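You operate a simulated robot arm through the tools that you are given. There is no shell and no other tool.

You run a simulated robot arm. Do the job below in one go: nothing can be reset, and whatever is moved stays where it is left.

## Task
Fit filter 95 in the water purifier, then draw 200 ml of water.
Fine: into the jug under its tap; its switch OFF during the swap and ON after; old filter in the tray marked FILTERS; door shut.

The check looks at the end state, three seconds after you hand in, the way a careful person would. Anything else that was tipped, shoved, dropped, spilled or broken makes it a failure.

## Robot
A 6-joint arm with a two-finger gripper, fixed in place. Base frame: the origin is at the foot of the arm, x ahead of it, y to its left, z up. Lengths are in mm, angles in degrees, forces in N, time in s.
Its first joint turns from -166.0 to 166.0 degrees. Payload 2.45 kg.
Tool frame: the origin (TCP) lies between the finger pads and is the grasp point; the fingertips stand 20 mm ahead of it; z points along the fingers, y is the line along which they close. The gripper opens to 140 mm. The gripper's body begins 168 mm behind the TCP.
Orientation is that of the tool frame in the base frame, as a unit quaternion [x, y, z, w]. With the fingers straight down and closing along the base's y, the tool's x points along the base's -x, its y along +y and its z along -z.

## Interface
- The arm moves only by the tool apply_moves. Its argument "moves" is a list of rows, each an object of numbers (a shift or turn left out is 0, a gripper value left out holds the last): "tx", "ty", "tz": the shift along the tool's x, y, z in units of 20 mm (1.0 is 20 mm); "wx", "wy", "wz": the turn, a rotation vector about the tool's x, y, z in units of 4 degrees (1.0 is 4 degrees); "hand": the finger opening in mm, from 0 to 140. In form: [{"tx": .., "ty": .., "tz": .., "wx": .., "wy": .., "wz": .., "hand": ..}, ...]. A call has 1 to 20 rows; each row shifts and turns the commanded pose from where the row before left it, along the tool's axes as they then stand. A call with a number of a shift or a turn outside -1 to 1 is refused whole. A row lasts 0.2 s, in which the tool goes at most 50 mm and 8.6 degrees; a call with a longer step from one row to the next is refused whole, and so is a gripper value outside its range. Where a pose cannot be reached the arm comes as near as it can. A force on the tool above 90 N (or 10 N above the force at the start of the call, whichever is more), or a blocked arm, ends the call early, and 0.2 s more pass. The fingers move at their own pace (about 45 mm/s each) and stop on an object; they squeeze with about 22 N. The grip force told is the motor's: it shows also when the fingers shut on nothing. Time passes only in rows, and 0.2 s behind the last, so rows that do not move let the fingers close. The reply holds the time, the measured pose of the TCP, the force on the tool along the base axes, the opening and the grip force, in the units named above and with some noise, with the torque about the TCP (base axes, N m) and any sound that the robot's microphone picked up, and new pictures: "pictures" is both (left out), scene, wrist or none.
- Cameras (640 x 400 px; columns grow to the right, rows downward): "scene" is fixed at [219.2, -651.1, 1558.1]; the picture's right is [0.87, -0.49, 0.00], its down [-0.20, -0.35, -0.92] and it looks along [0.45, 0.80, -0.40] (base axes); focal length 344 px, centre (320, 200). "wrist" rides on the gripper at [78, 11, -209] in the tool frame; the picture's right is [-0.14, 0.99, 0.00], its down [-0.92, -0.13, -0.37] and it looks along [-0.36, -0.05, 0.93] (tool axes); focal length 280 px, centre (320, 200). There is no depth. A picture from a camera that has moved, and an enlarged one, comes with that camera's place and axes in the base frame and with its lens.
- enlarge(camera, box): a new picture of the part [left, top, right, bottom] of that camera's present view, enlarged. The clock stands still meanwhile.
- hand_in(): hands the job in; it is judged then, once.

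Places have to be worked out from the pictures, the camera data and where the tool is seen. Open the gripper and draw the arm clear of the work before you hand the job in, unless the task says otherwise.

The tools are called after "Request:" as name(argument=value, ...) on one line, values as JSON. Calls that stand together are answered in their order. apply_moves: Moves the arm, as the interface text tells. Its arguments: {"type":"object","properties":{"moves":{"type":"array"},"pictures":{"type":"string","enum":["both","scene","wrist","none"]}},"required":["moves"]} The other tools are called the same way: enlarge (camera, box) takes an enlarged picture of a part of a camera's view; hand_in () hands the job in.

At the start:

```text
time: 0.0
tool_pos: [553.3, 125.5, 1408.1]
tcp_rot: [0.0, 1.0, 0.001, 0.001]
ft_force: [0.6, -0.3, -0.5]
moment: [0.02, 0.0, 0.01]
finger_gap: 140.0
grasp_force: 0.1
```

scene: 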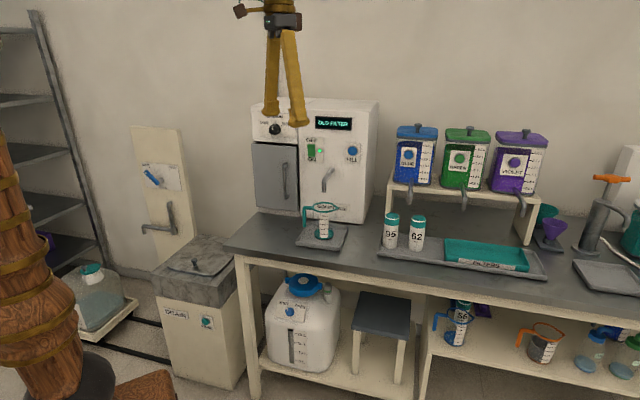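
wrist: 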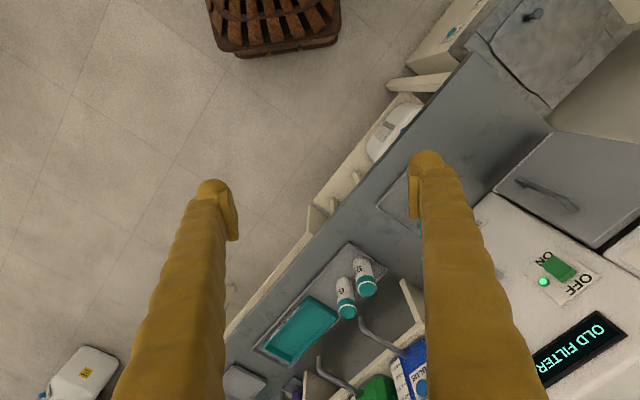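

I start by looking closely at the scene: the purifier, the filters and tray, and the jug under the tap.

Request:
enlarge(camera="scene", box=[235, 85, 395, 185])

Request:
enlarge(camera="scene", box=[235, 165, 395, 265])

Request:
enlarge(camera="scene", box=[370, 190, 560, 300])

Request:
enlarge(camera="scene", box=[120, 120, 260, 340])

Request:
enlarge(camera="scene", box=[380, 110, 640, 290])

Request:
enlarge(camera="scene", box=[240, 260, 640, 400])

Request:
enlarge(camera="wrist", box=[420, 100, 640, 400])

```text
4.00 times, centred on (315, 135) of scene
camera zoom: at [219.2, -651.1, 1558.1], right [0.87, -0.49, 0.0], down [-0.2, -0.35, -0.92], along [0.45, 0.8, -0.4], focal length 1376 px, centre (340, 460)
```

zoom: 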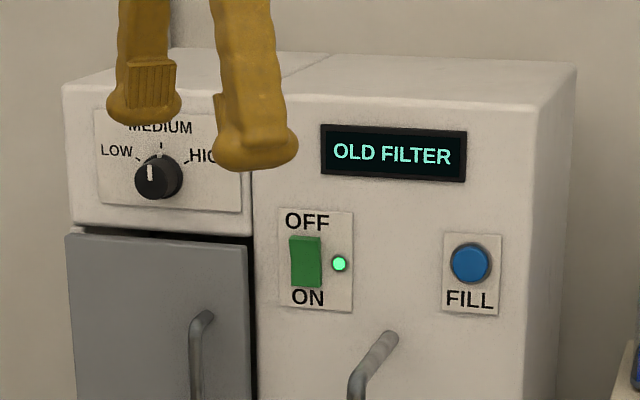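

```text
4.00 times, centred on (315, 215) of scene
camera zoom: at [219.2, -651.1, 1558.1], right [0.87, -0.49, 0.0], down [-0.2, -0.35, -0.92], along [0.45, 0.8, -0.4], focal length 1376 px, centre (340, 140)
```

zoom: 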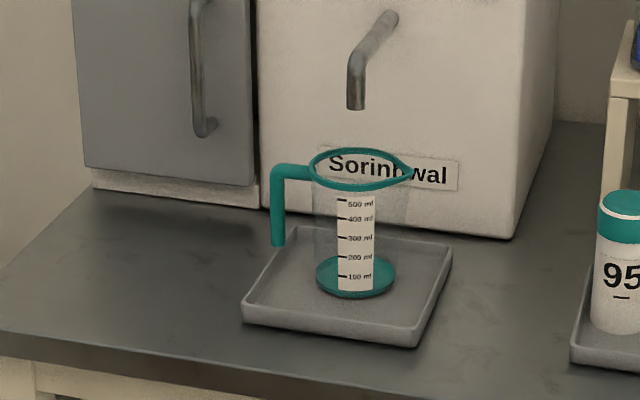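

```text
3.37 times, centred on (465, 245) of scene
camera zoom: at [219.2, -651.1, 1558.1], right [0.87, -0.49, 0.0], down [-0.2, -0.35, -0.92], along [0.45, 0.8, -0.4], focal length 1159 px, centre (-168, 48)
```

zoom: 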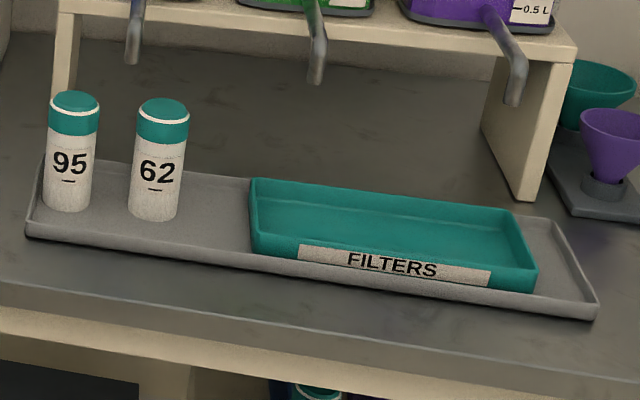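

```text
1.82 times, centred on (190, 230) of scene
camera zoom: at [219.2, -651.1, 1558.1], right [0.87, -0.49, 0.0], down [-0.2, -0.35, -0.92], along [0.45, 0.8, -0.4], focal length 625 px, centre (556, 146)
```

zoom: 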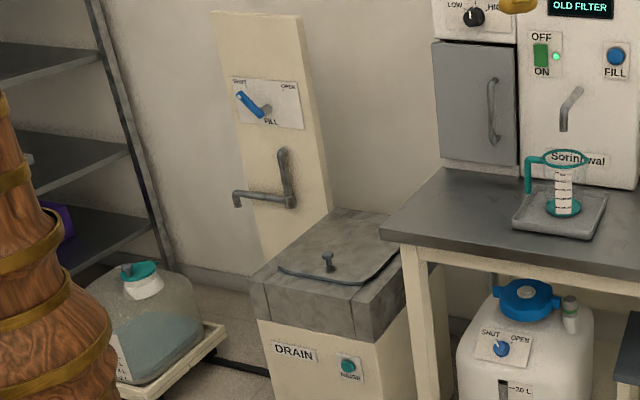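

```text
2.22 times, centred on (510, 200) of scene
camera zoom: at [219.2, -651.1, 1558.1], right [0.87, -0.49, 0.0], down [-0.2, -0.35, -0.92], along [0.45, 0.8, -0.4], focal length 764 px, centre (-102, 200)
```

zoom: 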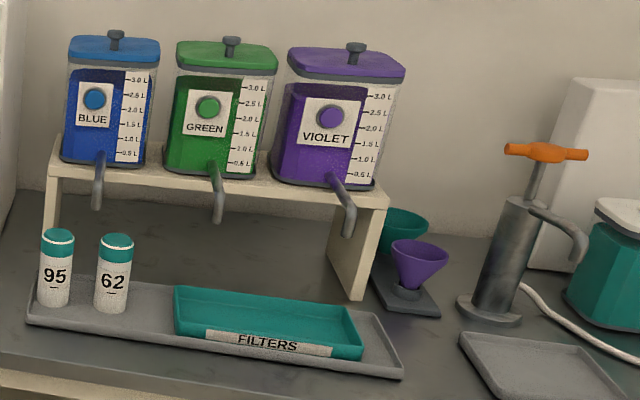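

```text
1.60 times, centred on (440, 330) of scene
camera zoom: at [219.2, -651.1, 1558.1], right [0.87, -0.49, 0.0], down [-0.2, -0.35, -0.92], along [0.45, 0.8, -0.4], focal length 550 px, centre (128, -8)
```

zoom: 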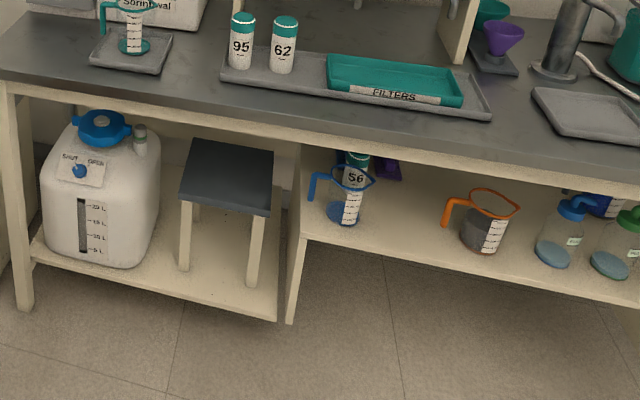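

```text
1.33 times, centred on (530, 250) of wrist
camera zoom: at [474.6, 135.6, 1617.1], right [0.14, 0.99, 0.0], down [0.92, -0.13, 0.37], along [0.37, -0.05, -0.93], focal length 374 px, centre (40, 133)
```

zoom: 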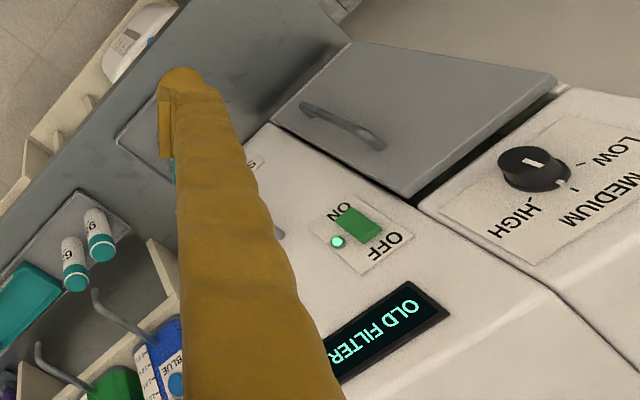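

The purifier's face, switch and door are at about 1000 mm from the base, facing it at roughly 45 degrees. I turn the tool about its own axis first, so that when it is later pitched level the camera sits above the fingers.

Request:
apply_moves(moves=[{"wz": 1}, {"wz": 1}, {"wz": 1}, {"wz": 1}, {"wz": 1}, {"wz": 1}, {"wz": 1}, {"wz": 1}, {"wz": 1}, {"wz": 1}, {"wz": 1}, {"wz": 1}, {"wz": 1}, {"wz": 1}, {"wz": 1}, {"wz": 1}, {"wz": 1}, {"wz": 1}, {"wz": 1}, {"wz": 1}], pictures="both")

```text
time: 4.2
tool_pos: [552.0, 125.9, 1408.6]
tcp_rot: [0.643, 0.766, 0.001, 0.0]
ft_force: [0.2, 0.0, -0.8]
moment: [-0.03, -0.01, -0.01]
finger_gap: 139.9
grasp_force: 0.0
camera wrist: at [549.8, 204.0, 1617.7], right [1.0, 0.04, 0.0], down [0.03, -0.93, 0.37], along [0.01, -0.37, -0.93], focal length 280 px, centre (320, 200)
```

scene: 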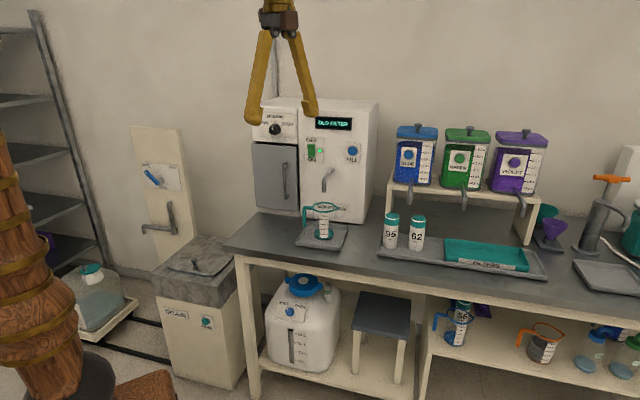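
wrist: 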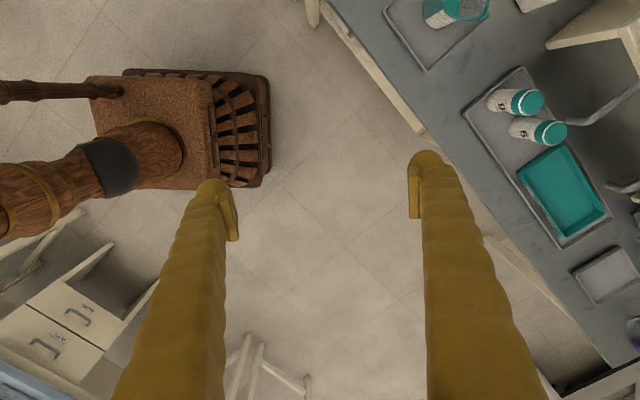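

The wrist picture now shows the filters and the FILTERS tray from above. I enlarge it to place them accurately.

Request:
enlarge(camera="wrist", box=[440, 60, 640, 260])

Request:
enlarge(camera="wrist", box=[320, 0, 640, 200])

```text
2.00 times, centred on (540, 160) of wrist
camera zoom: at [549.8, 204.0, 1617.7], right [1.0, 0.04, 0.0], down [0.03, -0.93, 0.37], along [0.01, -0.37, -0.93], focal length 561 px, centre (-120, 280)
```

zoom: 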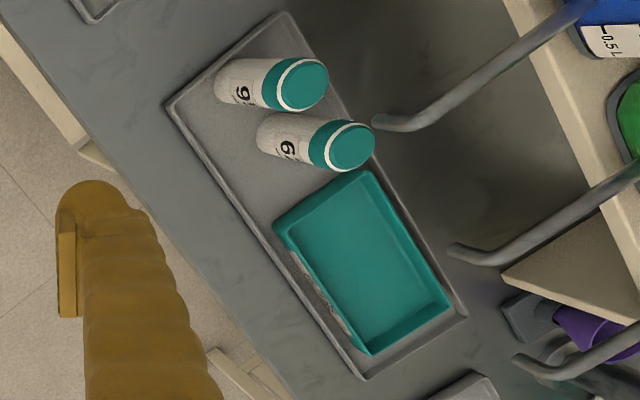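

```text
2.00 times, centred on (480, 100) of wrist
camera zoom: at [549.8, 204.0, 1617.7], right [1.0, 0.04, 0.0], down [0.03, -0.93, 0.37], along [0.01, -0.37, -0.93], focal length 561 px, centre (0, 400)
```

zoom: 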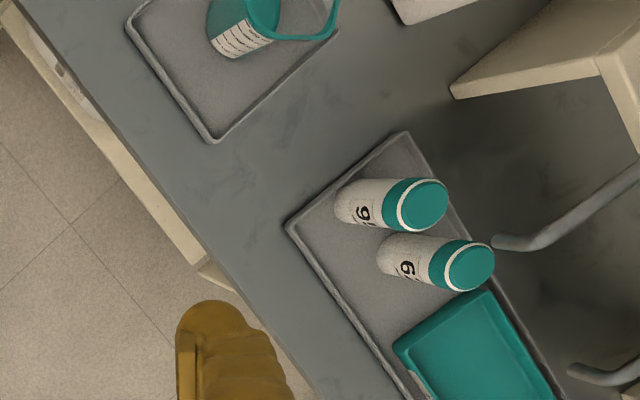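

The bench runs at -45 degrees; filter 95 stands near (988, 193) with its cap top at about z 1007, and the FILTERS tray's near end is around (1140, 45). I finish the turn and move toward the purifier, then pitch up to look at its face.

Request:
apply_moves(moves=[{"wz": 1}, {"wz": 1}, {"wz": 1}, {"wz": 1}, {"wz": 1}, {"wz": 1}, {"wz": 1}, {"wz": 1}, {"wz": 1}, {"wz": 1}, {"wz": 1}, {"wz": 1}, {"wz": 1}, {"wz": 0.75}, {"tx": 1}, {"tx": 1}, {"tx": 1}, {"tx": 1}, {"tx": 1}], pictures="none")

Request:
apply_moves(moves=[{"wy": 1, "ty": -0.5}, {"wy": 1, "ty": -0.5}, {"wy": 1, "ty": -0.5}, {"wy": 1, "ty": -0.5}, {"wy": 1, "ty": -0.5}, {"wy": 1, "ty": -0.5}, {"wy": 1, "ty": -0.5}, {"wy": 1, "ty": -0.5}, {"wy": 1, "ty": -0.5}, {"wy": 1, "ty": -0.5}, {"wy": 1, "ty": -0.5}, {"wy": 1}, {"wy": 1}, {"wy": 1}, {"wy": 1}, {"wy": 1}, {"wy": 1}], pictures="both")

```text
time: 8.2
tool_pos: [621.7, 195.9, 1408.9]
tcp_rot: [0.924, 0.382, 0.002, -0.001]
ft_force: [-0.7, -0.5, -0.3]
moment: [-0.02, -0.03, 0.0]
finger_gap: 139.8
grasp_force: 0.1
```

```text
time: 11.8
tool_pos: [543.5, 274.2, 1409.6]
tcp_rot: [0.765, 0.318, 0.517, -0.215]
ft_force: [0.1, -0.1, -0.4]
moment: [0.0, -0.01, 0.0]
finger_gap: 140.1
grasp_force: 0.0
camera wrist: at [436.9, 149.5, 1558.8], right [0.66, -0.74, -0.13], down [-0.57, -0.39, -0.72], along [0.48, 0.55, -0.68], focal length 280 px, centre (320, 200)
```

scene: 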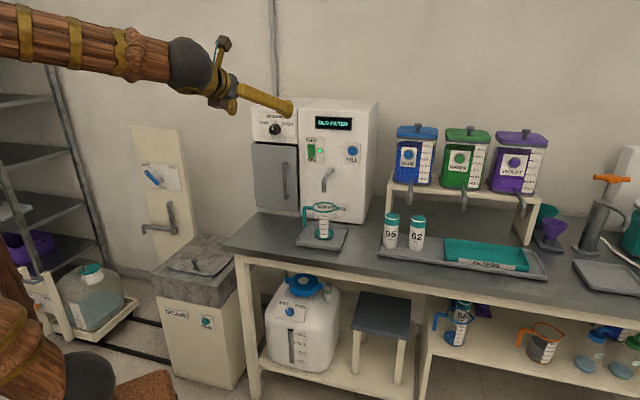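
wrist: 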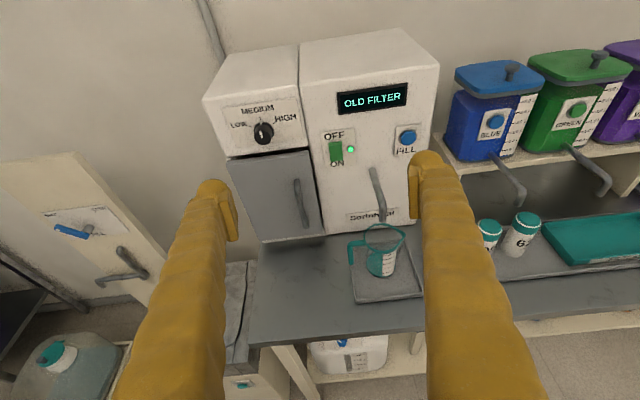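

The level camera now sees the whole purifier. I enlarge it to measure the switch, FILL button, door handle, tap and jug.

Request:
enlarge(camera="wrist", box=[200, 20, 440, 170])

Request:
enlarge(camera="wrist", box=[220, 140, 440, 310])

Request:
enlarge(camera="wrist", box=[440, 40, 640, 280])

Request:
enlarge(camera="scene", box=[240, 90, 390, 185])

```text
2.67 times, centred on (320, 95) of wrist
camera zoom: at [436.9, 149.5, 1558.8], right [0.66, -0.74, -0.13], down [-0.57, -0.39, -0.72], along [0.48, 0.55, -0.68], focal length 748 px, centre (320, 480)
```

zoom: 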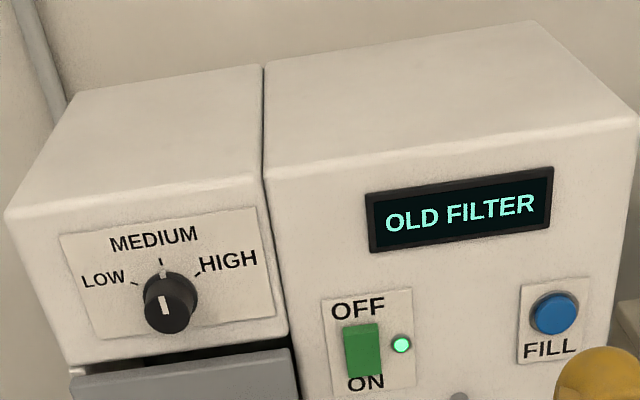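

```text
2.35 times, centred on (330, 225) of wrist
camera zoom: at [436.9, 149.5, 1558.8], right [0.66, -0.74, -0.13], down [-0.57, -0.39, -0.72], along [0.48, 0.55, -0.68], focal length 660 px, centre (296, 141)
```

zoom: 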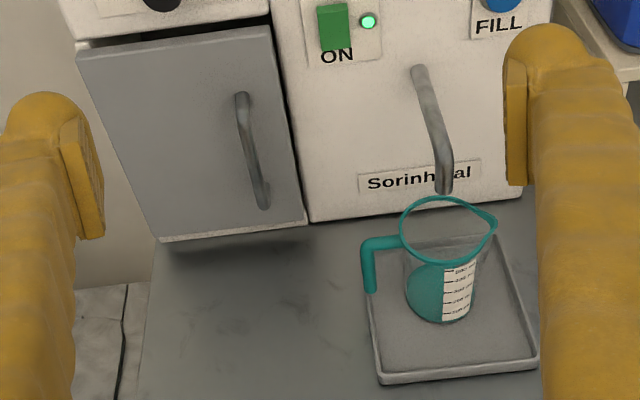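

```text
1.67 times, centred on (540, 160) of wrist
camera zoom: at [436.9, 149.5, 1558.8], right [0.66, -0.74, -0.13], down [-0.57, -0.39, -0.72], along [0.48, 0.55, -0.68], focal length 467 px, centre (-47, 267)
```

zoom: 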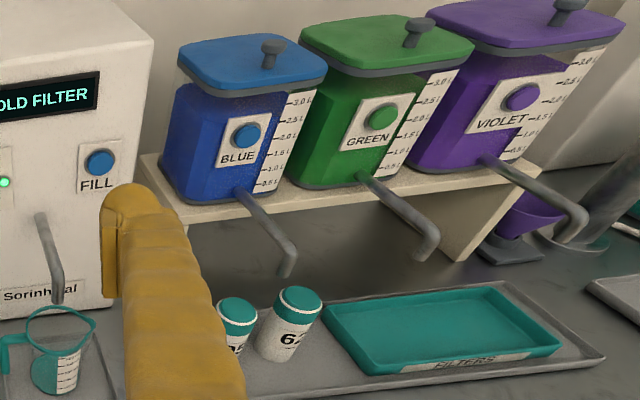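

```text
4.21 times, centred on (315, 138) of scene
camera zoom: at [219.2, -651.1, 1558.1], right [0.87, -0.49, 0.0], down [-0.2, -0.35, -0.92], along [0.45, 0.8, -0.4], focal length 1448 px, centre (341, 463)
```

zoom: 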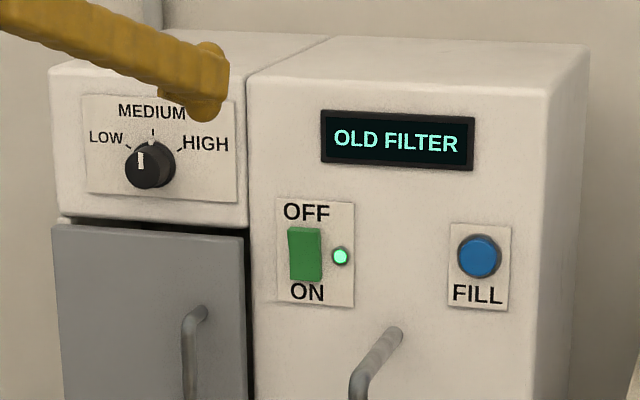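

From both cameras: rocker centre about (845, 533, 1187), FILL about (963, 415, 1197), handle bar about (736, 571, 1073), face plane about 980 mm out along the 45° direction. I level the tool, close the fingers and come in front of the OFF end of the rocker.

Request:
apply_moves(moves=[{"wy": 1, "hand": 0}, {"wy": 1}, {"wy": 1}, {"wy": 1}, {"wy": 1}, {"wy": 0.48}, {"tx": -0.9, "ty": 0.1, "tz": 1}, {"tx": -0.9, "ty": 0.1, "tz": 1}, {"tx": -0.9, "ty": 0.1, "tz": 1}, {"tx": -0.9, "ty": 0.1, "tz": 1}, {"tx": -0.9, "ty": 0.1, "tz": 1}, {"tx": -0.9, "ty": 0.1, "tz": 1}, {"tx": -0.9, "ty": 0.1, "tz": 1}, {"tx": -0.9, "ty": 0.1, "tz": 1}, {"tx": -0.9, "ty": 0.1, "tz": 1}, {"tx": -0.9, "ty": 0.1, "tz": 1}, {"tx": -0.9, "ty": 0.1, "tz": 1}, {"ty": 0.1, "tz": 1}], pictures="both")

```text
time: 15.6
tool_pos: [732.7, 428.8, 1210.6]
tcp_rot: [0.653, 0.271, 0.653, -0.271]
ft_force: [0.3, 0.6, 0.8]
moment: [0.02, -0.01, 0.0]
finger_gap: 0.0
grasp_force: 21.9
camera wrist: at [593.3, 271.9, 1289.8], right [0.7, -0.7, -0.14], down [-0.35, -0.17, -0.92], along [0.62, 0.69, -0.36], focal length 280 px, centre (320, 200)
```

scene: 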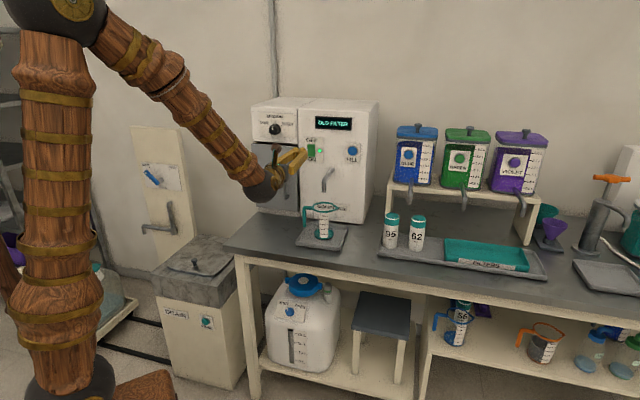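
wrist: 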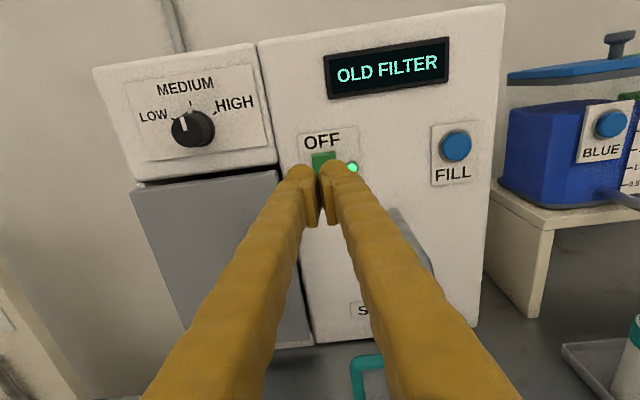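

The tool is level at the OFF end of the rocker, with the tip about 130 mm short of it. I shift 5 mm right and go in to about 20 mm from the rocker.

Request:
apply_moves(moves=[{"ty": 0.25, "tz": 1}, {"tz": 1}, {"tz": 1}, {"tz": 1}, {"tz": 1}, {"tz": 0.25}, {}], pictures="both")

Request:
enlarge(camera="wrist", box=[220, 60, 480, 240])

Request:
enlarge(camera="scene", box=[240, 90, 390, 185])

```text
time: 17.2
tool_pos: [809.7, 498.1, 1210.2]
tcp_rot: [0.653, 0.271, 0.653, -0.271]
ft_force: [-0.3, -0.8, 0.4]
moment: [-0.02, 0.01, 0.01]
finger_gap: 0.0
grasp_force: 22.0
camera wrist: at [671.5, 342.8, 1289.1], right [0.7, -0.7, -0.14], down [-0.35, -0.17, -0.92], along [0.62, 0.69, -0.36], focal length 280 px, centre (320, 200)
```

scene: 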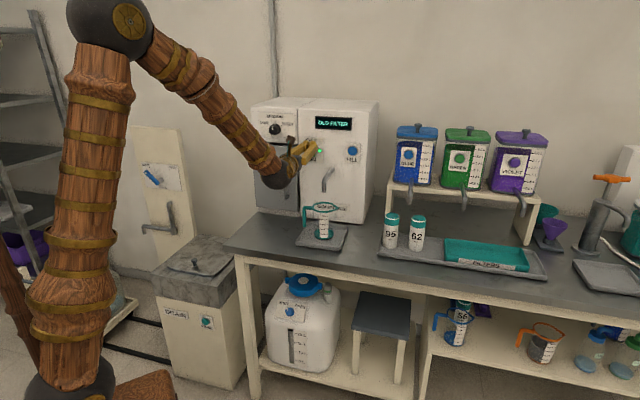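
wrist: 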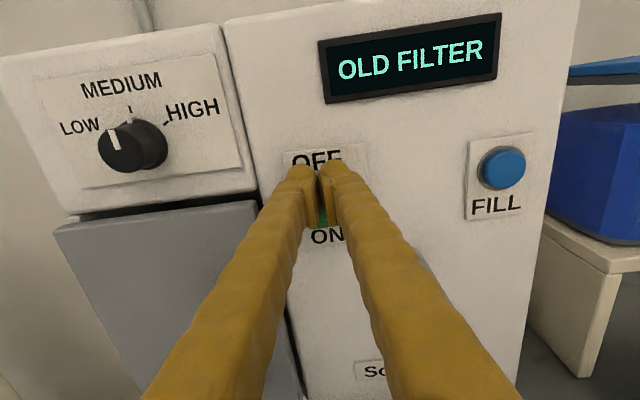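

```text
2.22 times, centred on (350, 150) of wrist
camera zoom: at [671.5, 342.8, 1289.1], right [0.7, -0.7, -0.14], down [-0.35, -0.17, -0.92], along [0.62, 0.69, -0.36], focal length 623 px, centre (253, 311)
```

zoom: 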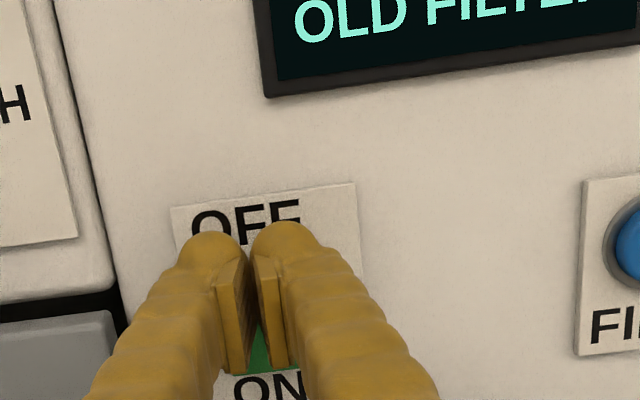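

```text
4.21 times, centred on (315, 138) of scene
camera zoom: at [219.2, -651.1, 1558.1], right [0.87, -0.49, 0.0], down [-0.2, -0.35, -0.92], along [0.45, 0.8, -0.4], focal length 1448 px, centre (341, 463)
```

zoom: 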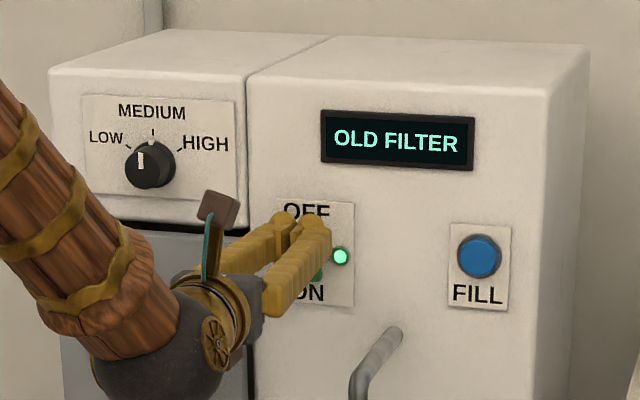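

Tip is at about 945 mm out, in line with the upper (OFF) half of the rocker. I creep in with small steps and watch the force.

Request:
apply_moves(moves=[{"tz": 0.2}, {"tz": 0.2}, {"tz": 0.15}, {"tz": 0.15}, {"tz": 0.1}, {"tz": 0.1}, {"tz": 0.1}], pictures="wrist")

```text
time: 18.4
tool_pos: [818.9, 507.8, 1211.1]
tcp_rot: [0.653, 0.27, 0.653, -0.271]
ft_force: [-32.8, -26.6, 9.0]
moment: [-0.17, 0.3, 0.07]
finger_gap: 6.0
grasp_force: 28.8
stopped in row 6: the force on the tool passed its limit at 102 N (the readings are from after the stop); the commanded pose is now the measured one
camera wrist: at [678.8, 351.1, 1288.7], right [0.7, -0.7, -0.14], down [-0.35, -0.17, -0.92], along [0.62, 0.69, -0.37], focal length 280 px, centre (320, 200)
```

wrist: 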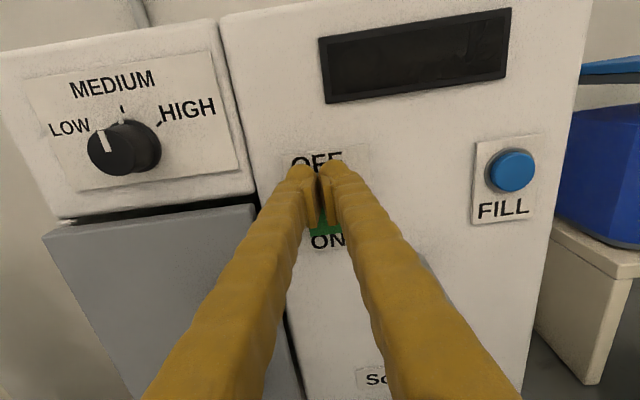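

The display went dark: the switch is OFF, with contact at a tip distance of about 958 mm. I back off 120 mm and verify.

Request:
apply_moves(moves=[{"tz": -0.5}, {"tz": -1}, {"tz": -1}, {"tz": -1}, {"tz": -1}, {"tz": -1}, {"tz": -0.5}], pictures="both")

Request:
enlarge(camera="wrist", box=[100, 20, 480, 260])

```text
time: 20.0
tool_pos: [732.9, 422.2, 1210.2]
tcp_rot: [0.654, 0.271, 0.652, -0.271]
ft_force: [0.0, 0.1, 0.1]
moment: [0.02, -0.03, 0.0]
finger_gap: 0.0
grasp_force: 29.7
camera wrist: at [593.7, 266.5, 1288.1], right [0.7, -0.7, -0.14], down [-0.35, -0.17, -0.92], along [0.62, 0.69, -0.37], focal length 280 px, centre (320, 200)
```

scene: 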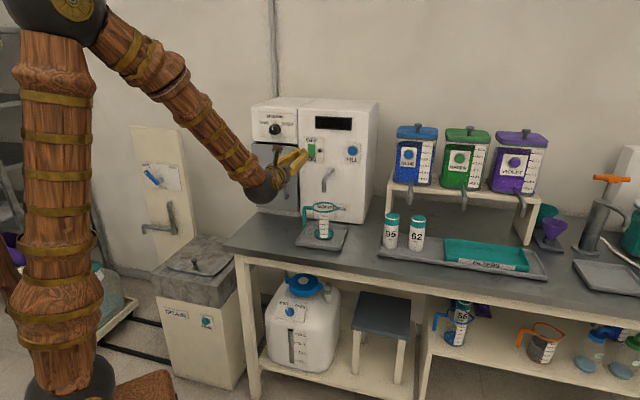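
wrist: 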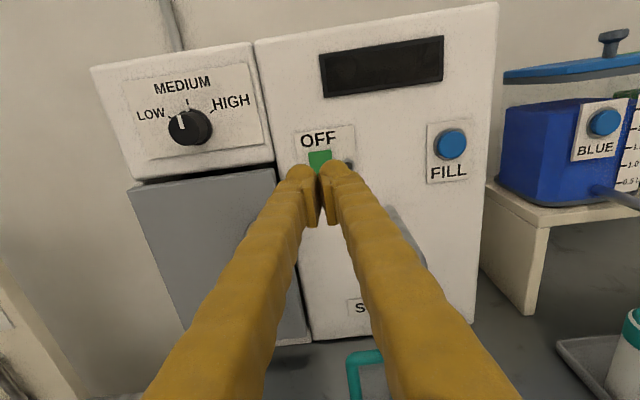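

```text
1.67 times, centred on (290, 140) of wrist
camera zoom: at [593.7, 266.5, 1288.1], right [0.7, -0.7, -0.14], down [-0.35, -0.17, -0.92], along [0.62, 0.69, -0.37], focal length 467 px, centre (370, 300)
```

zoom: 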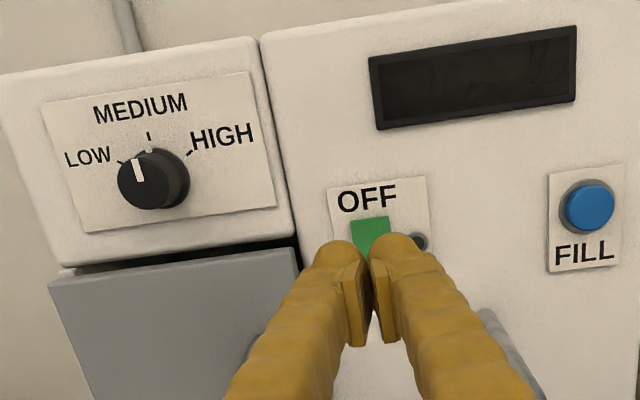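

Switch is OFF. Now the door handle: I move to its height and line, open the fingers to about 70 mm, and look.

Request:
apply_moves(moves=[{"tx": -0.9, "ty": -0.7, "tz": -0.5, "hand": 70}, {"tx": -0.9, "ty": -0.7, "tz": -0.5}, {"tx": -0.9, "ty": -0.7}, {"tx": -0.9, "ty": -0.7}, {"tx": -0.9, "ty": -0.7}, {"tx": -0.9, "ty": -0.7}, {"tx": -0.9, "ty": -0.7}, {"tx": -0.55, "ty": -0.23}, {}, {}], pictures="both")

Request:
enlarge(camera="scene", box=[230, 120, 390, 220])

```text
time: 22.2
tool_pos: [655.6, 468.8, 1074.2]
tcp_rot: [0.652, 0.274, 0.652, -0.274]
ft_force: [-0.5, -1.0, 0.5]
moment: [0.01, 0.01, 0.01]
finger_gap: 70.0
grasp_force: 0.2
out of reach, approached as far as the arm can: row 7, 8
camera wrist: at [517.8, 311.3, 1153.2], right [0.71, -0.69, -0.14], down [-0.35, -0.18, -0.92], along [0.61, 0.7, -0.37], focal length 280 px, centre (320, 200)
```

scene: 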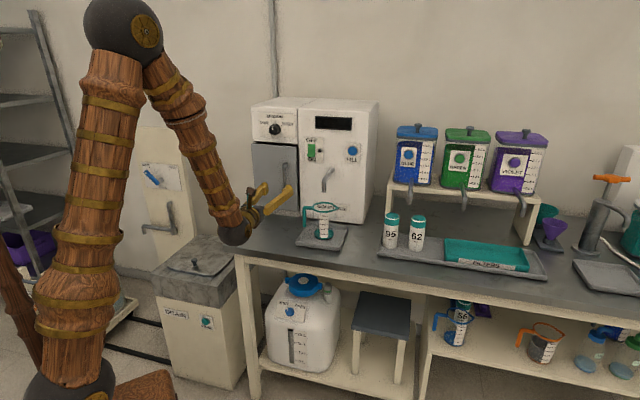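
wrist: 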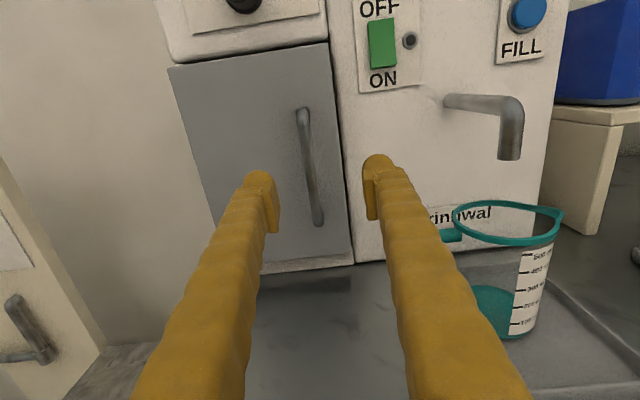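

```text
4.00 times, centred on (310, 170) of scene
camera zoom: at [219.2, -651.1, 1558.1], right [0.87, -0.49, 0.0], down [-0.2, -0.35, -0.92], along [0.45, 0.8, -0.4], focal length 1376 px, centre (360, 320)
```

zoom: 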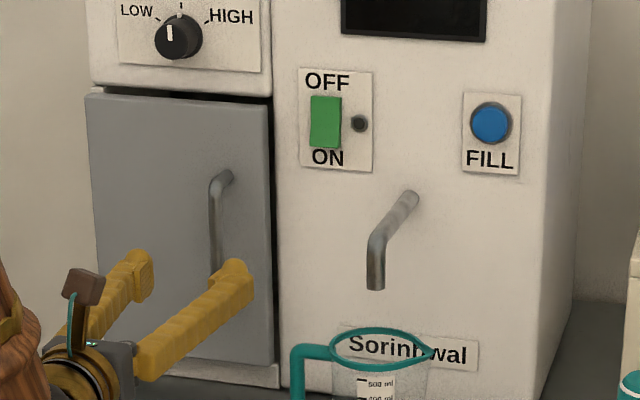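

The handle bar is at about a=117 along the face, z 989–1130. The previous pose was slightly out of the arm's range (too close in); moving forward should bring it back within range, so I go 90 mm in with the fingers straddling the bar line.

Request:
apply_moves(moves=[{"tz": 0.8}, {"tz": 0.8}, {"tz": 0.8}, {"tz": 0.8}, {"tz": 0.8}, {}, {}], pictures="both")

Request:
enlarge(camera="scene", box=[230, 120, 390, 220])

```text
time: 23.8
tool_pos: [719.6, 510.7, 1076.5]
tcp_rot: [0.652, 0.275, 0.651, -0.275]
ft_force: [-0.4, -0.2, -1.0]
moment: [0.0, 0.0, 0.01]
finger_gap: 70.2
grasp_force: 0.0
out of reach, approached as far as the arm can: row 2, 4, 5
camera wrist: at [582.9, 353.9, 1155.2], right [0.71, -0.69, -0.14], down [-0.35, -0.18, -0.92], along [0.61, 0.7, -0.37], focal length 280 px, centre (320, 200)
```

scene: 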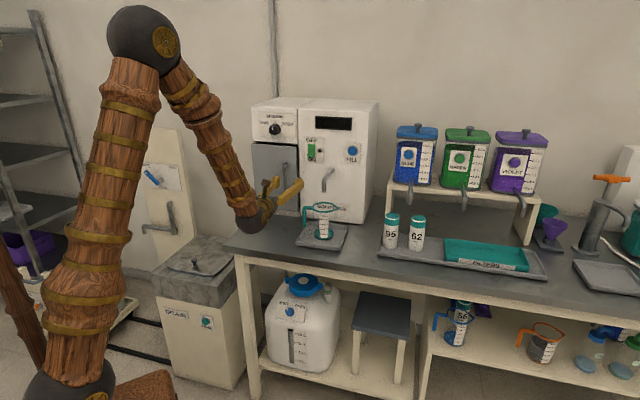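
wrist: 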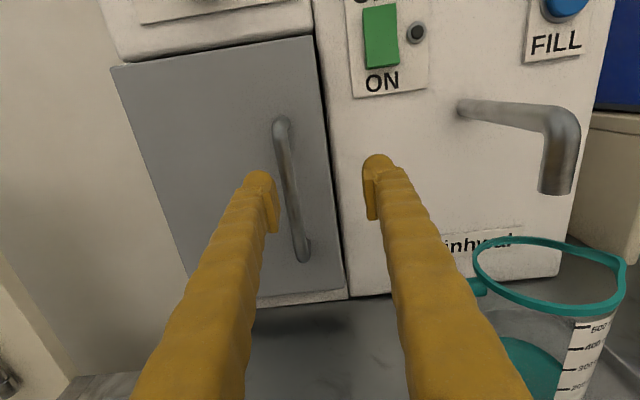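

```text
4.00 times, centred on (310, 170) of scene
camera zoom: at [219.2, -651.1, 1558.1], right [0.87, -0.49, 0.0], down [-0.2, -0.35, -0.92], along [0.45, 0.8, -0.4], focal length 1376 px, centre (360, 320)
```

zoom: 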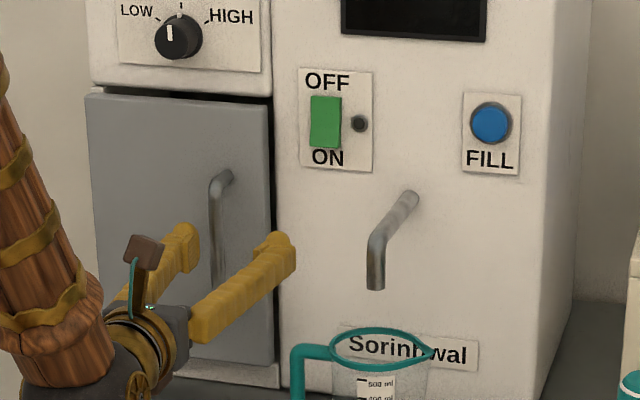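

The arm is running into a wrist-roll limit with the camera above the tool, so I will work with the tool rolled 180° (camera below) and pitched slightly down. First I retreat from the handle and start rolling back.

Request:
apply_moves(moves=[{"tz": -1}, {"tz": -1}, {"tz": -1}, {"tz": -1, "wz": -1}, {"tz": -1, "wz": -1}, {"wz": -1}, {"wz": -1}, {"wz": -1}, {"wz": -1}, {"wz": -1}, {"wz": -1}, {"wz": -1}, {"wz": -1}, {"wz": -1}, {"wz": -1}, {"wz": -1}, {"wz": -1}, {"wz": -1}, {"wz": -1}, {"wz": -1}], pictures="scene")

```text
time: 28.0
tool_pos: [649.4, 440.6, 1076.8]
tcp_rot: [0.39, 0.59, 0.692, 0.14]
ft_force: [0.6, -0.1, -0.3]
moment: [0.03, -0.01, -0.02]
finger_gap: 69.9
grasp_force: 0.0
```

scene: 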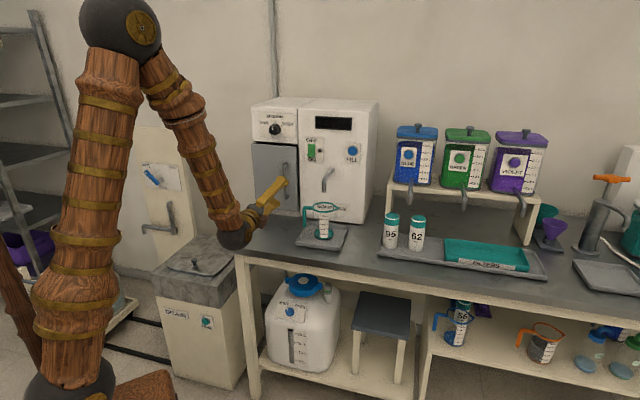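

Reachable again. I continue the roll to 180° and then pitch the tool about 20° down.

Request:
apply_moves(moves=[{"wz": -1}, {"wz": -1}, {"wz": -1}, {"wz": -1}, {"wz": -1}, {"wz": -1}, {"wz": -1}, {"wz": -1}, {"wz": -1}, {"wz": -1}, {"wz": -1}, {"wz": -1}, {"wz": -1}, {"wz": -1}, {"wz": -1}, {"wz": -1}, {"wz": -1}, {"wz": -1}, {"wz": -1}, {"wz": -1}], pictures="none")

Request:
apply_moves(moves=[{"wz": -1}, {"wz": -1}, {"wz": -1}, {"wz": -1}, {"wz": -1}, {"wz": -1}, {"wz": -1}, {"wz": -1}, {"wy": 1}, {"wy": 1}, {"wy": 1}, {"wy": 1}, {"wy": 1}, {}], pictures="both")

```text
time: 32.2
tool_pos: [650.4, 439.3, 1074.8]
tcp_rot: [-0.081, 0.703, 0.44, 0.553]
ft_force: [-0.6, -0.2, 0.5]
moment: [0.04, -0.04, -0.02]
finger_gap: 70.0
grasp_force: 0.1
```

```text
time: 35.2
tool_pos: [657.5, 434.8, 1086.1]
tcp_rot: [-0.314, 0.757, 0.219, 0.529]
ft_force: [0.4, 0.2, -1.1]
moment: [-0.02, -0.01, 0.0]
finger_gap: 69.8
grasp_force: 0.2
out of reach, approached as far as the arm can: row 8
camera wrist: at [492.4, 285.3, 1084.8], right [-0.67, 0.73, 0.13], down [0.07, -0.11, 0.99], along [0.74, 0.67, 0.02], focal length 280 px, centre (320, 200)
```

scene: 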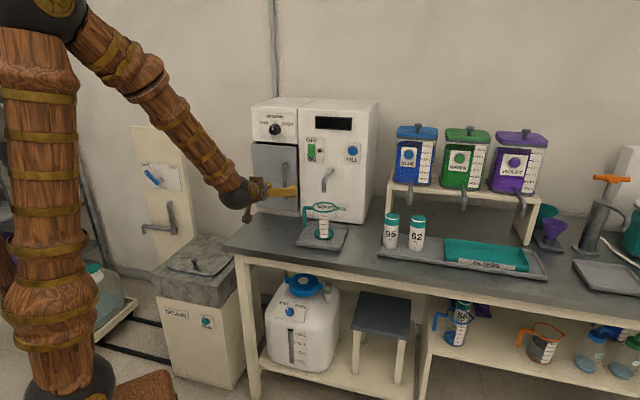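
wrist: 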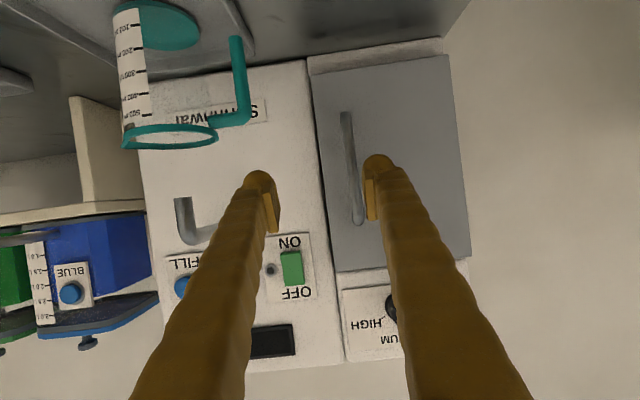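

Now the tool is rolled with the camera below, heading 45°, pitched 20° down (view is upside down). The handle is at a≈116, z 983–1127; I move to straddle it, stopping ~45 mm short.

Request:
apply_moves(moves=[{"ty": 0.346, "tz": 0.87, "tx": -0.043}, {"ty": 0.346, "tz": 0.87, "tx": -0.043}, {"ty": 0.346, "tz": 0.87, "tx": -0.043}, {"ty": 0.346, "tz": 0.87, "tx": -0.043}, {"ty": 0.346, "tz": 0.87, "tx": -0.043}, {"ty": 0.346, "tz": 0.87, "tx": -0.043}, {}, {}], pictures="both")

Request:
enlarge(camera="scene", box=[230, 120, 390, 220])

```text
time: 37.0
tool_pos: [697.7, 534.2, 1055.7]
tcp_rot: [-0.314, 0.757, 0.22, 0.529]
ft_force: [-0.4, -0.1, -0.2]
moment: [0.01, 0.0, -0.01]
finger_gap: 69.9
grasp_force: 0.0
camera wrist: at [533.8, 383.5, 1053.7], right [-0.67, 0.73, 0.13], down [0.07, -0.11, 0.99], along [0.74, 0.67, 0.02], focal length 280 px, centre (320, 200)
```

scene: 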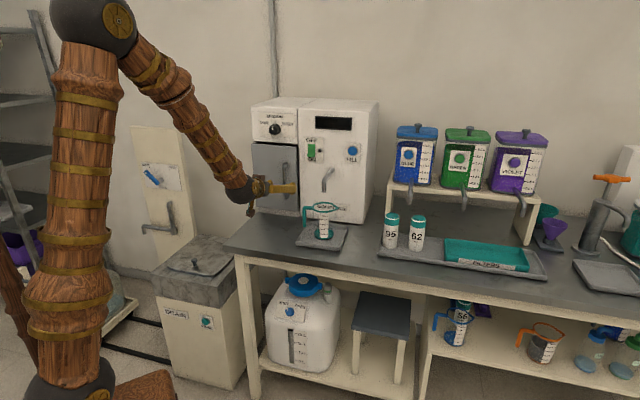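
wrist: 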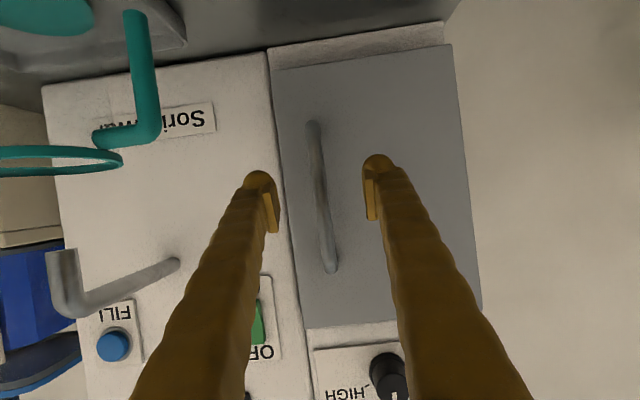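

```text
4.00 times, centred on (310, 170) of scene
camera zoom: at [219.2, -651.1, 1558.1], right [0.87, -0.49, 0.0], down [-0.2, -0.35, -0.92], along [0.45, 0.8, -0.4], focal length 1376 px, centre (360, 320)
```

zoom: 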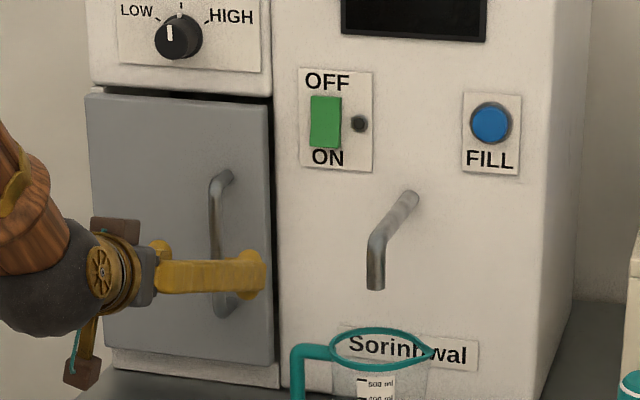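

The handle bar sits exactly between the open fingers. I go in 48 mm level and close on the bar.

Request:
apply_moves(moves=[{"tz": 0.575, "tx": -0.21}, {"tz": 0.575, "tx": -0.21}, {"tz": 0.575, "tx": -0.21}, {"tz": 0.575, "tx": -0.21}, {}, {"hand": 0}, {}, {}, {}, {}, {}], pictures="both")

Request:
enlarge(camera="scene", box=[230, 120, 390, 220])

```text
time: 39.4
tool_pos: [733.6, 568.1, 1055.5]
tcp_rot: [-0.313, 0.757, 0.22, 0.529]
ft_force: [18.1, -31.2, 0.8]
moment: [-0.39, -0.29, 0.23]
finger_gap: 8.7
grasp_force: 36.7
camera wrist: at [569.8, 417.6, 1053.8], right [-0.67, 0.73, 0.13], down [0.07, -0.11, 0.99], along [0.74, 0.67, 0.02], focal length 280 px, centre (320, 200)
```

scene: 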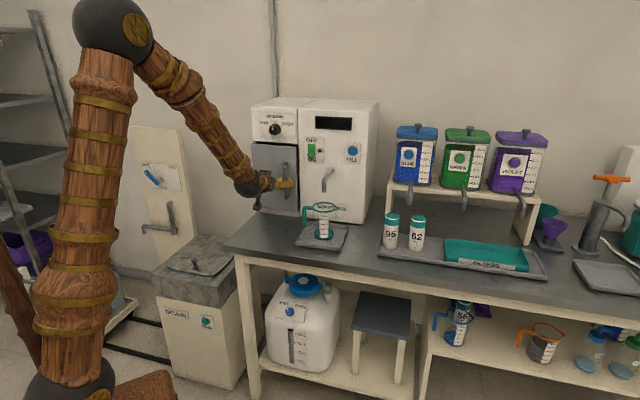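
wrist: 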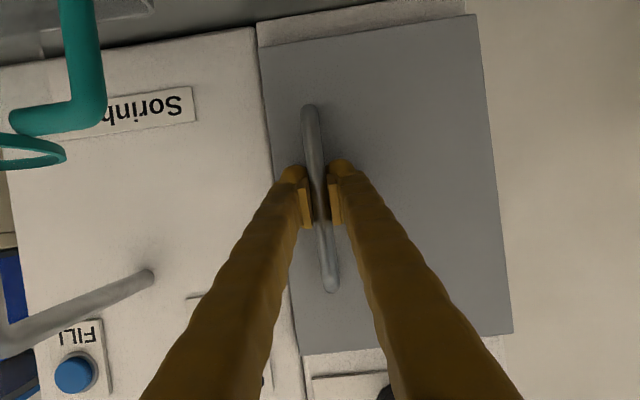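

```text
4.00 times, centred on (310, 170) of scene
camera zoom: at [219.2, -651.1, 1558.1], right [0.87, -0.49, 0.0], down [-0.2, -0.35, -0.92], along [0.45, 0.8, -0.4], focal length 1376 px, centre (360, 320)
```

zoom: 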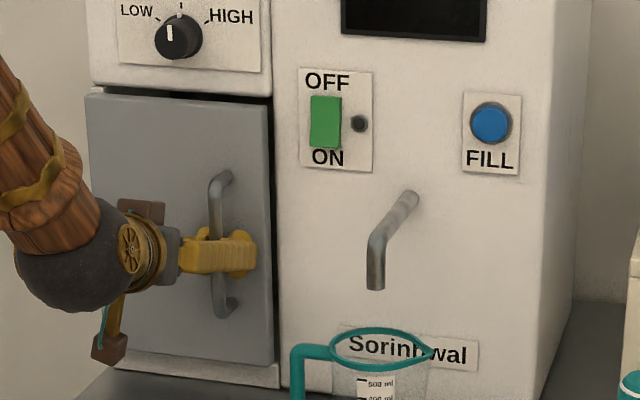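

The bar is gripped (gap 8.7 mm) with a sideways load showing it is ~1–2 mm to the right of my centre. I ease toward it and pull the door open along an arc about its left edge, first about 15°.

Request:
apply_moves(moves=[{"ty": -0.08}, {"ty": 0.122, "tz": -0.316, "tx": 0.116}, {"ty": 0.122, "tz": -0.316, "tx": 0.116}, {"ty": 0.152, "tz": -0.302, "tx": 0.11}, {"ty": 0.152, "tz": -0.302, "tx": 0.11}, {"ty": 0.18, "tz": -0.288, "tx": 0.105}, {"ty": 0.18, "tz": -0.288, "tx": 0.105}], pictures="both")

Request:
enlarge(camera="scene", box=[230, 120, 390, 220])

```text
time: 41.0
tool_pos: [697.2, 551.5, 1058.8]
tcp_rot: [-0.319, 0.755, 0.225, 0.527]
ft_force: [-17.0, 65.4, -13.8]
moment: [0.42, -0.05, -0.36]
finger_gap: 9.8
grasp_force: 37.0
out of reach, approached as far as the arm can: row 6, 7
camera wrist: at [535.3, 398.9, 1056.6], right [-0.68, 0.72, 0.13], down [0.07, -0.11, 0.99], along [0.73, 0.68, 0.02], focal length 280 px, centre (320, 200)
```

scene: 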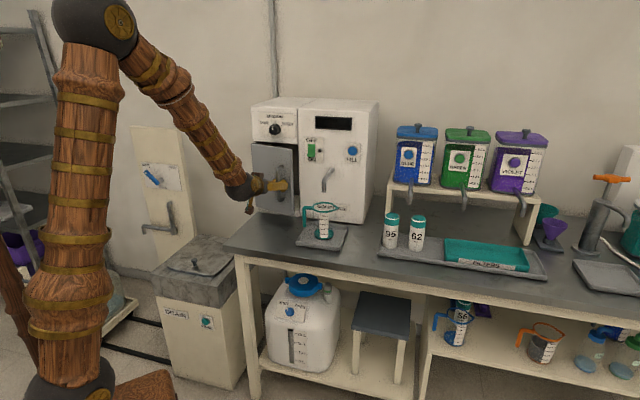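
wrist: 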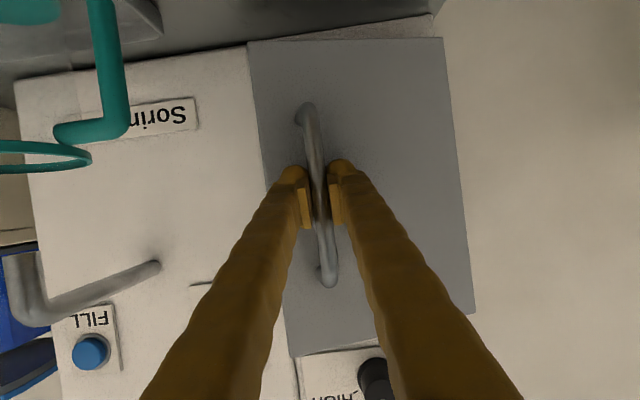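

```text
4.00 times, centred on (310, 170) of scene
camera zoom: at [219.2, -651.1, 1558.1], right [0.87, -0.49, 0.0], down [-0.2, -0.35, -0.92], along [0.45, 0.8, -0.4], focal length 1376 px, centre (360, 320)
```

zoom: 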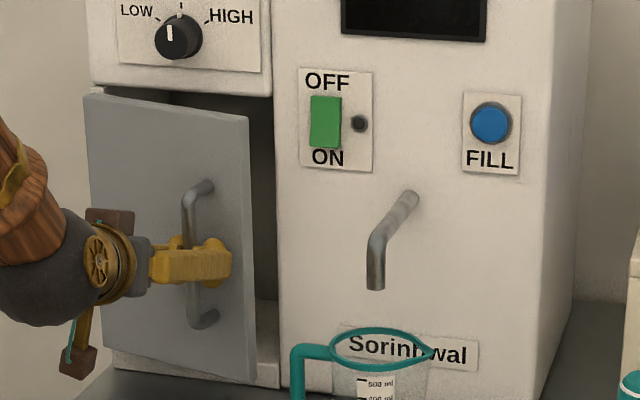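

The door is about 15° open; the arm balked at moving further left with this heading (a wrist limit when the tool heading lines up with the arm). I yaw the tool ~16° to the left about the bar, which gives it more room.

Request:
apply_moves(moves=[{"wx": -0.938, "wz": -0.343, "ty": 0.05}, {"wx": -0.938, "wz": -0.343, "ty": 0.05}, {"wx": -0.938, "wz": -0.343, "ty": 0.04}, {"wx": -0.938, "wz": -0.343}, {}], pictures="wrist")

```text
time: 42.2
tool_pos: [697.2, 551.2, 1058.4]
tcp_rot: [-0.415, 0.706, 0.291, 0.495]
ft_force: [-13.7, 43.9, 16.1]
moment: [0.57, 0.2, -0.12]
finger_gap: 9.6
grasp_force: 37.2
camera wrist: at [580.2, 361.2, 1056.2], right [-0.84, 0.52, 0.13], down [0.1, -0.09, 0.99], along [0.53, 0.85, 0.03], focal length 280 px, centre (320, 200)
```

wrist: 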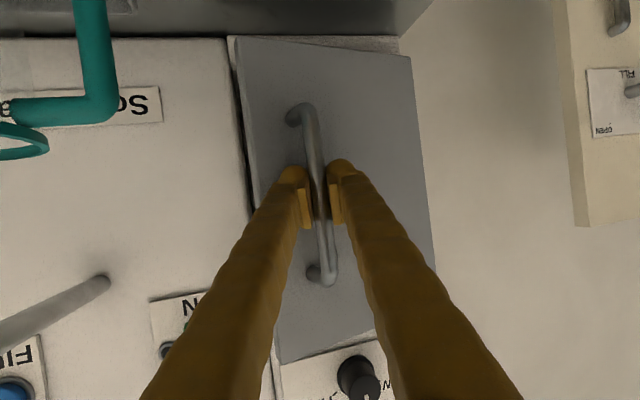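

The load points straight at the hinge, so the true hinge is near a=-38, b=959 (radius ~160). I correct inward a little and continue the arc by another 20°.

Request:
apply_moves(moves=[{"ty": 0.302, "tz": -0.188, "tx": 0.068}, {"ty": 0.302, "tz": -0.188, "tx": 0.068}, {"ty": 0.319, "tz": -0.161, "tx": 0.058}, {"ty": 0.319, "tz": -0.161, "tx": 0.058}, {"ty": 0.294, "tz": -0.18, "tx": 0.065}, {"ty": 0.294, "tz": -0.18, "tx": 0.065}, {"ty": 0.307, "tz": -0.155, "tx": 0.056}, {"ty": 0.307, "tz": -0.155, "tx": 0.056}], pictures="both")

```text
time: 44.0
tool_pos: [640.4, 548.6, 1055.2]
tcp_rot: [-0.417, 0.706, 0.291, 0.493]
ft_force: [-0.5, -8.7, -12.2]
moment: [-0.09, -0.08, -0.03]
finger_gap: 8.9
grasp_force: 36.3
camera wrist: at [522.8, 358.7, 1054.5], right [-0.84, 0.52, 0.13], down [0.1, -0.09, 0.99], along [0.53, 0.85, 0.02], focal length 280 px, centre (320, 200)
```

scene: 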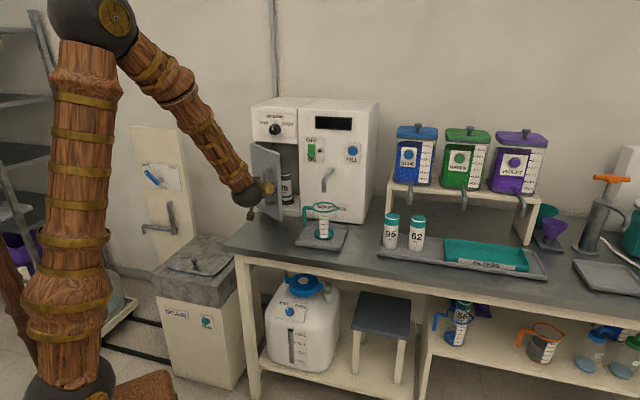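
wrist: 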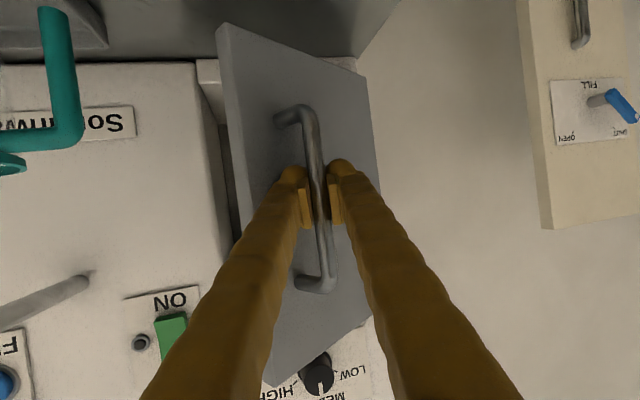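

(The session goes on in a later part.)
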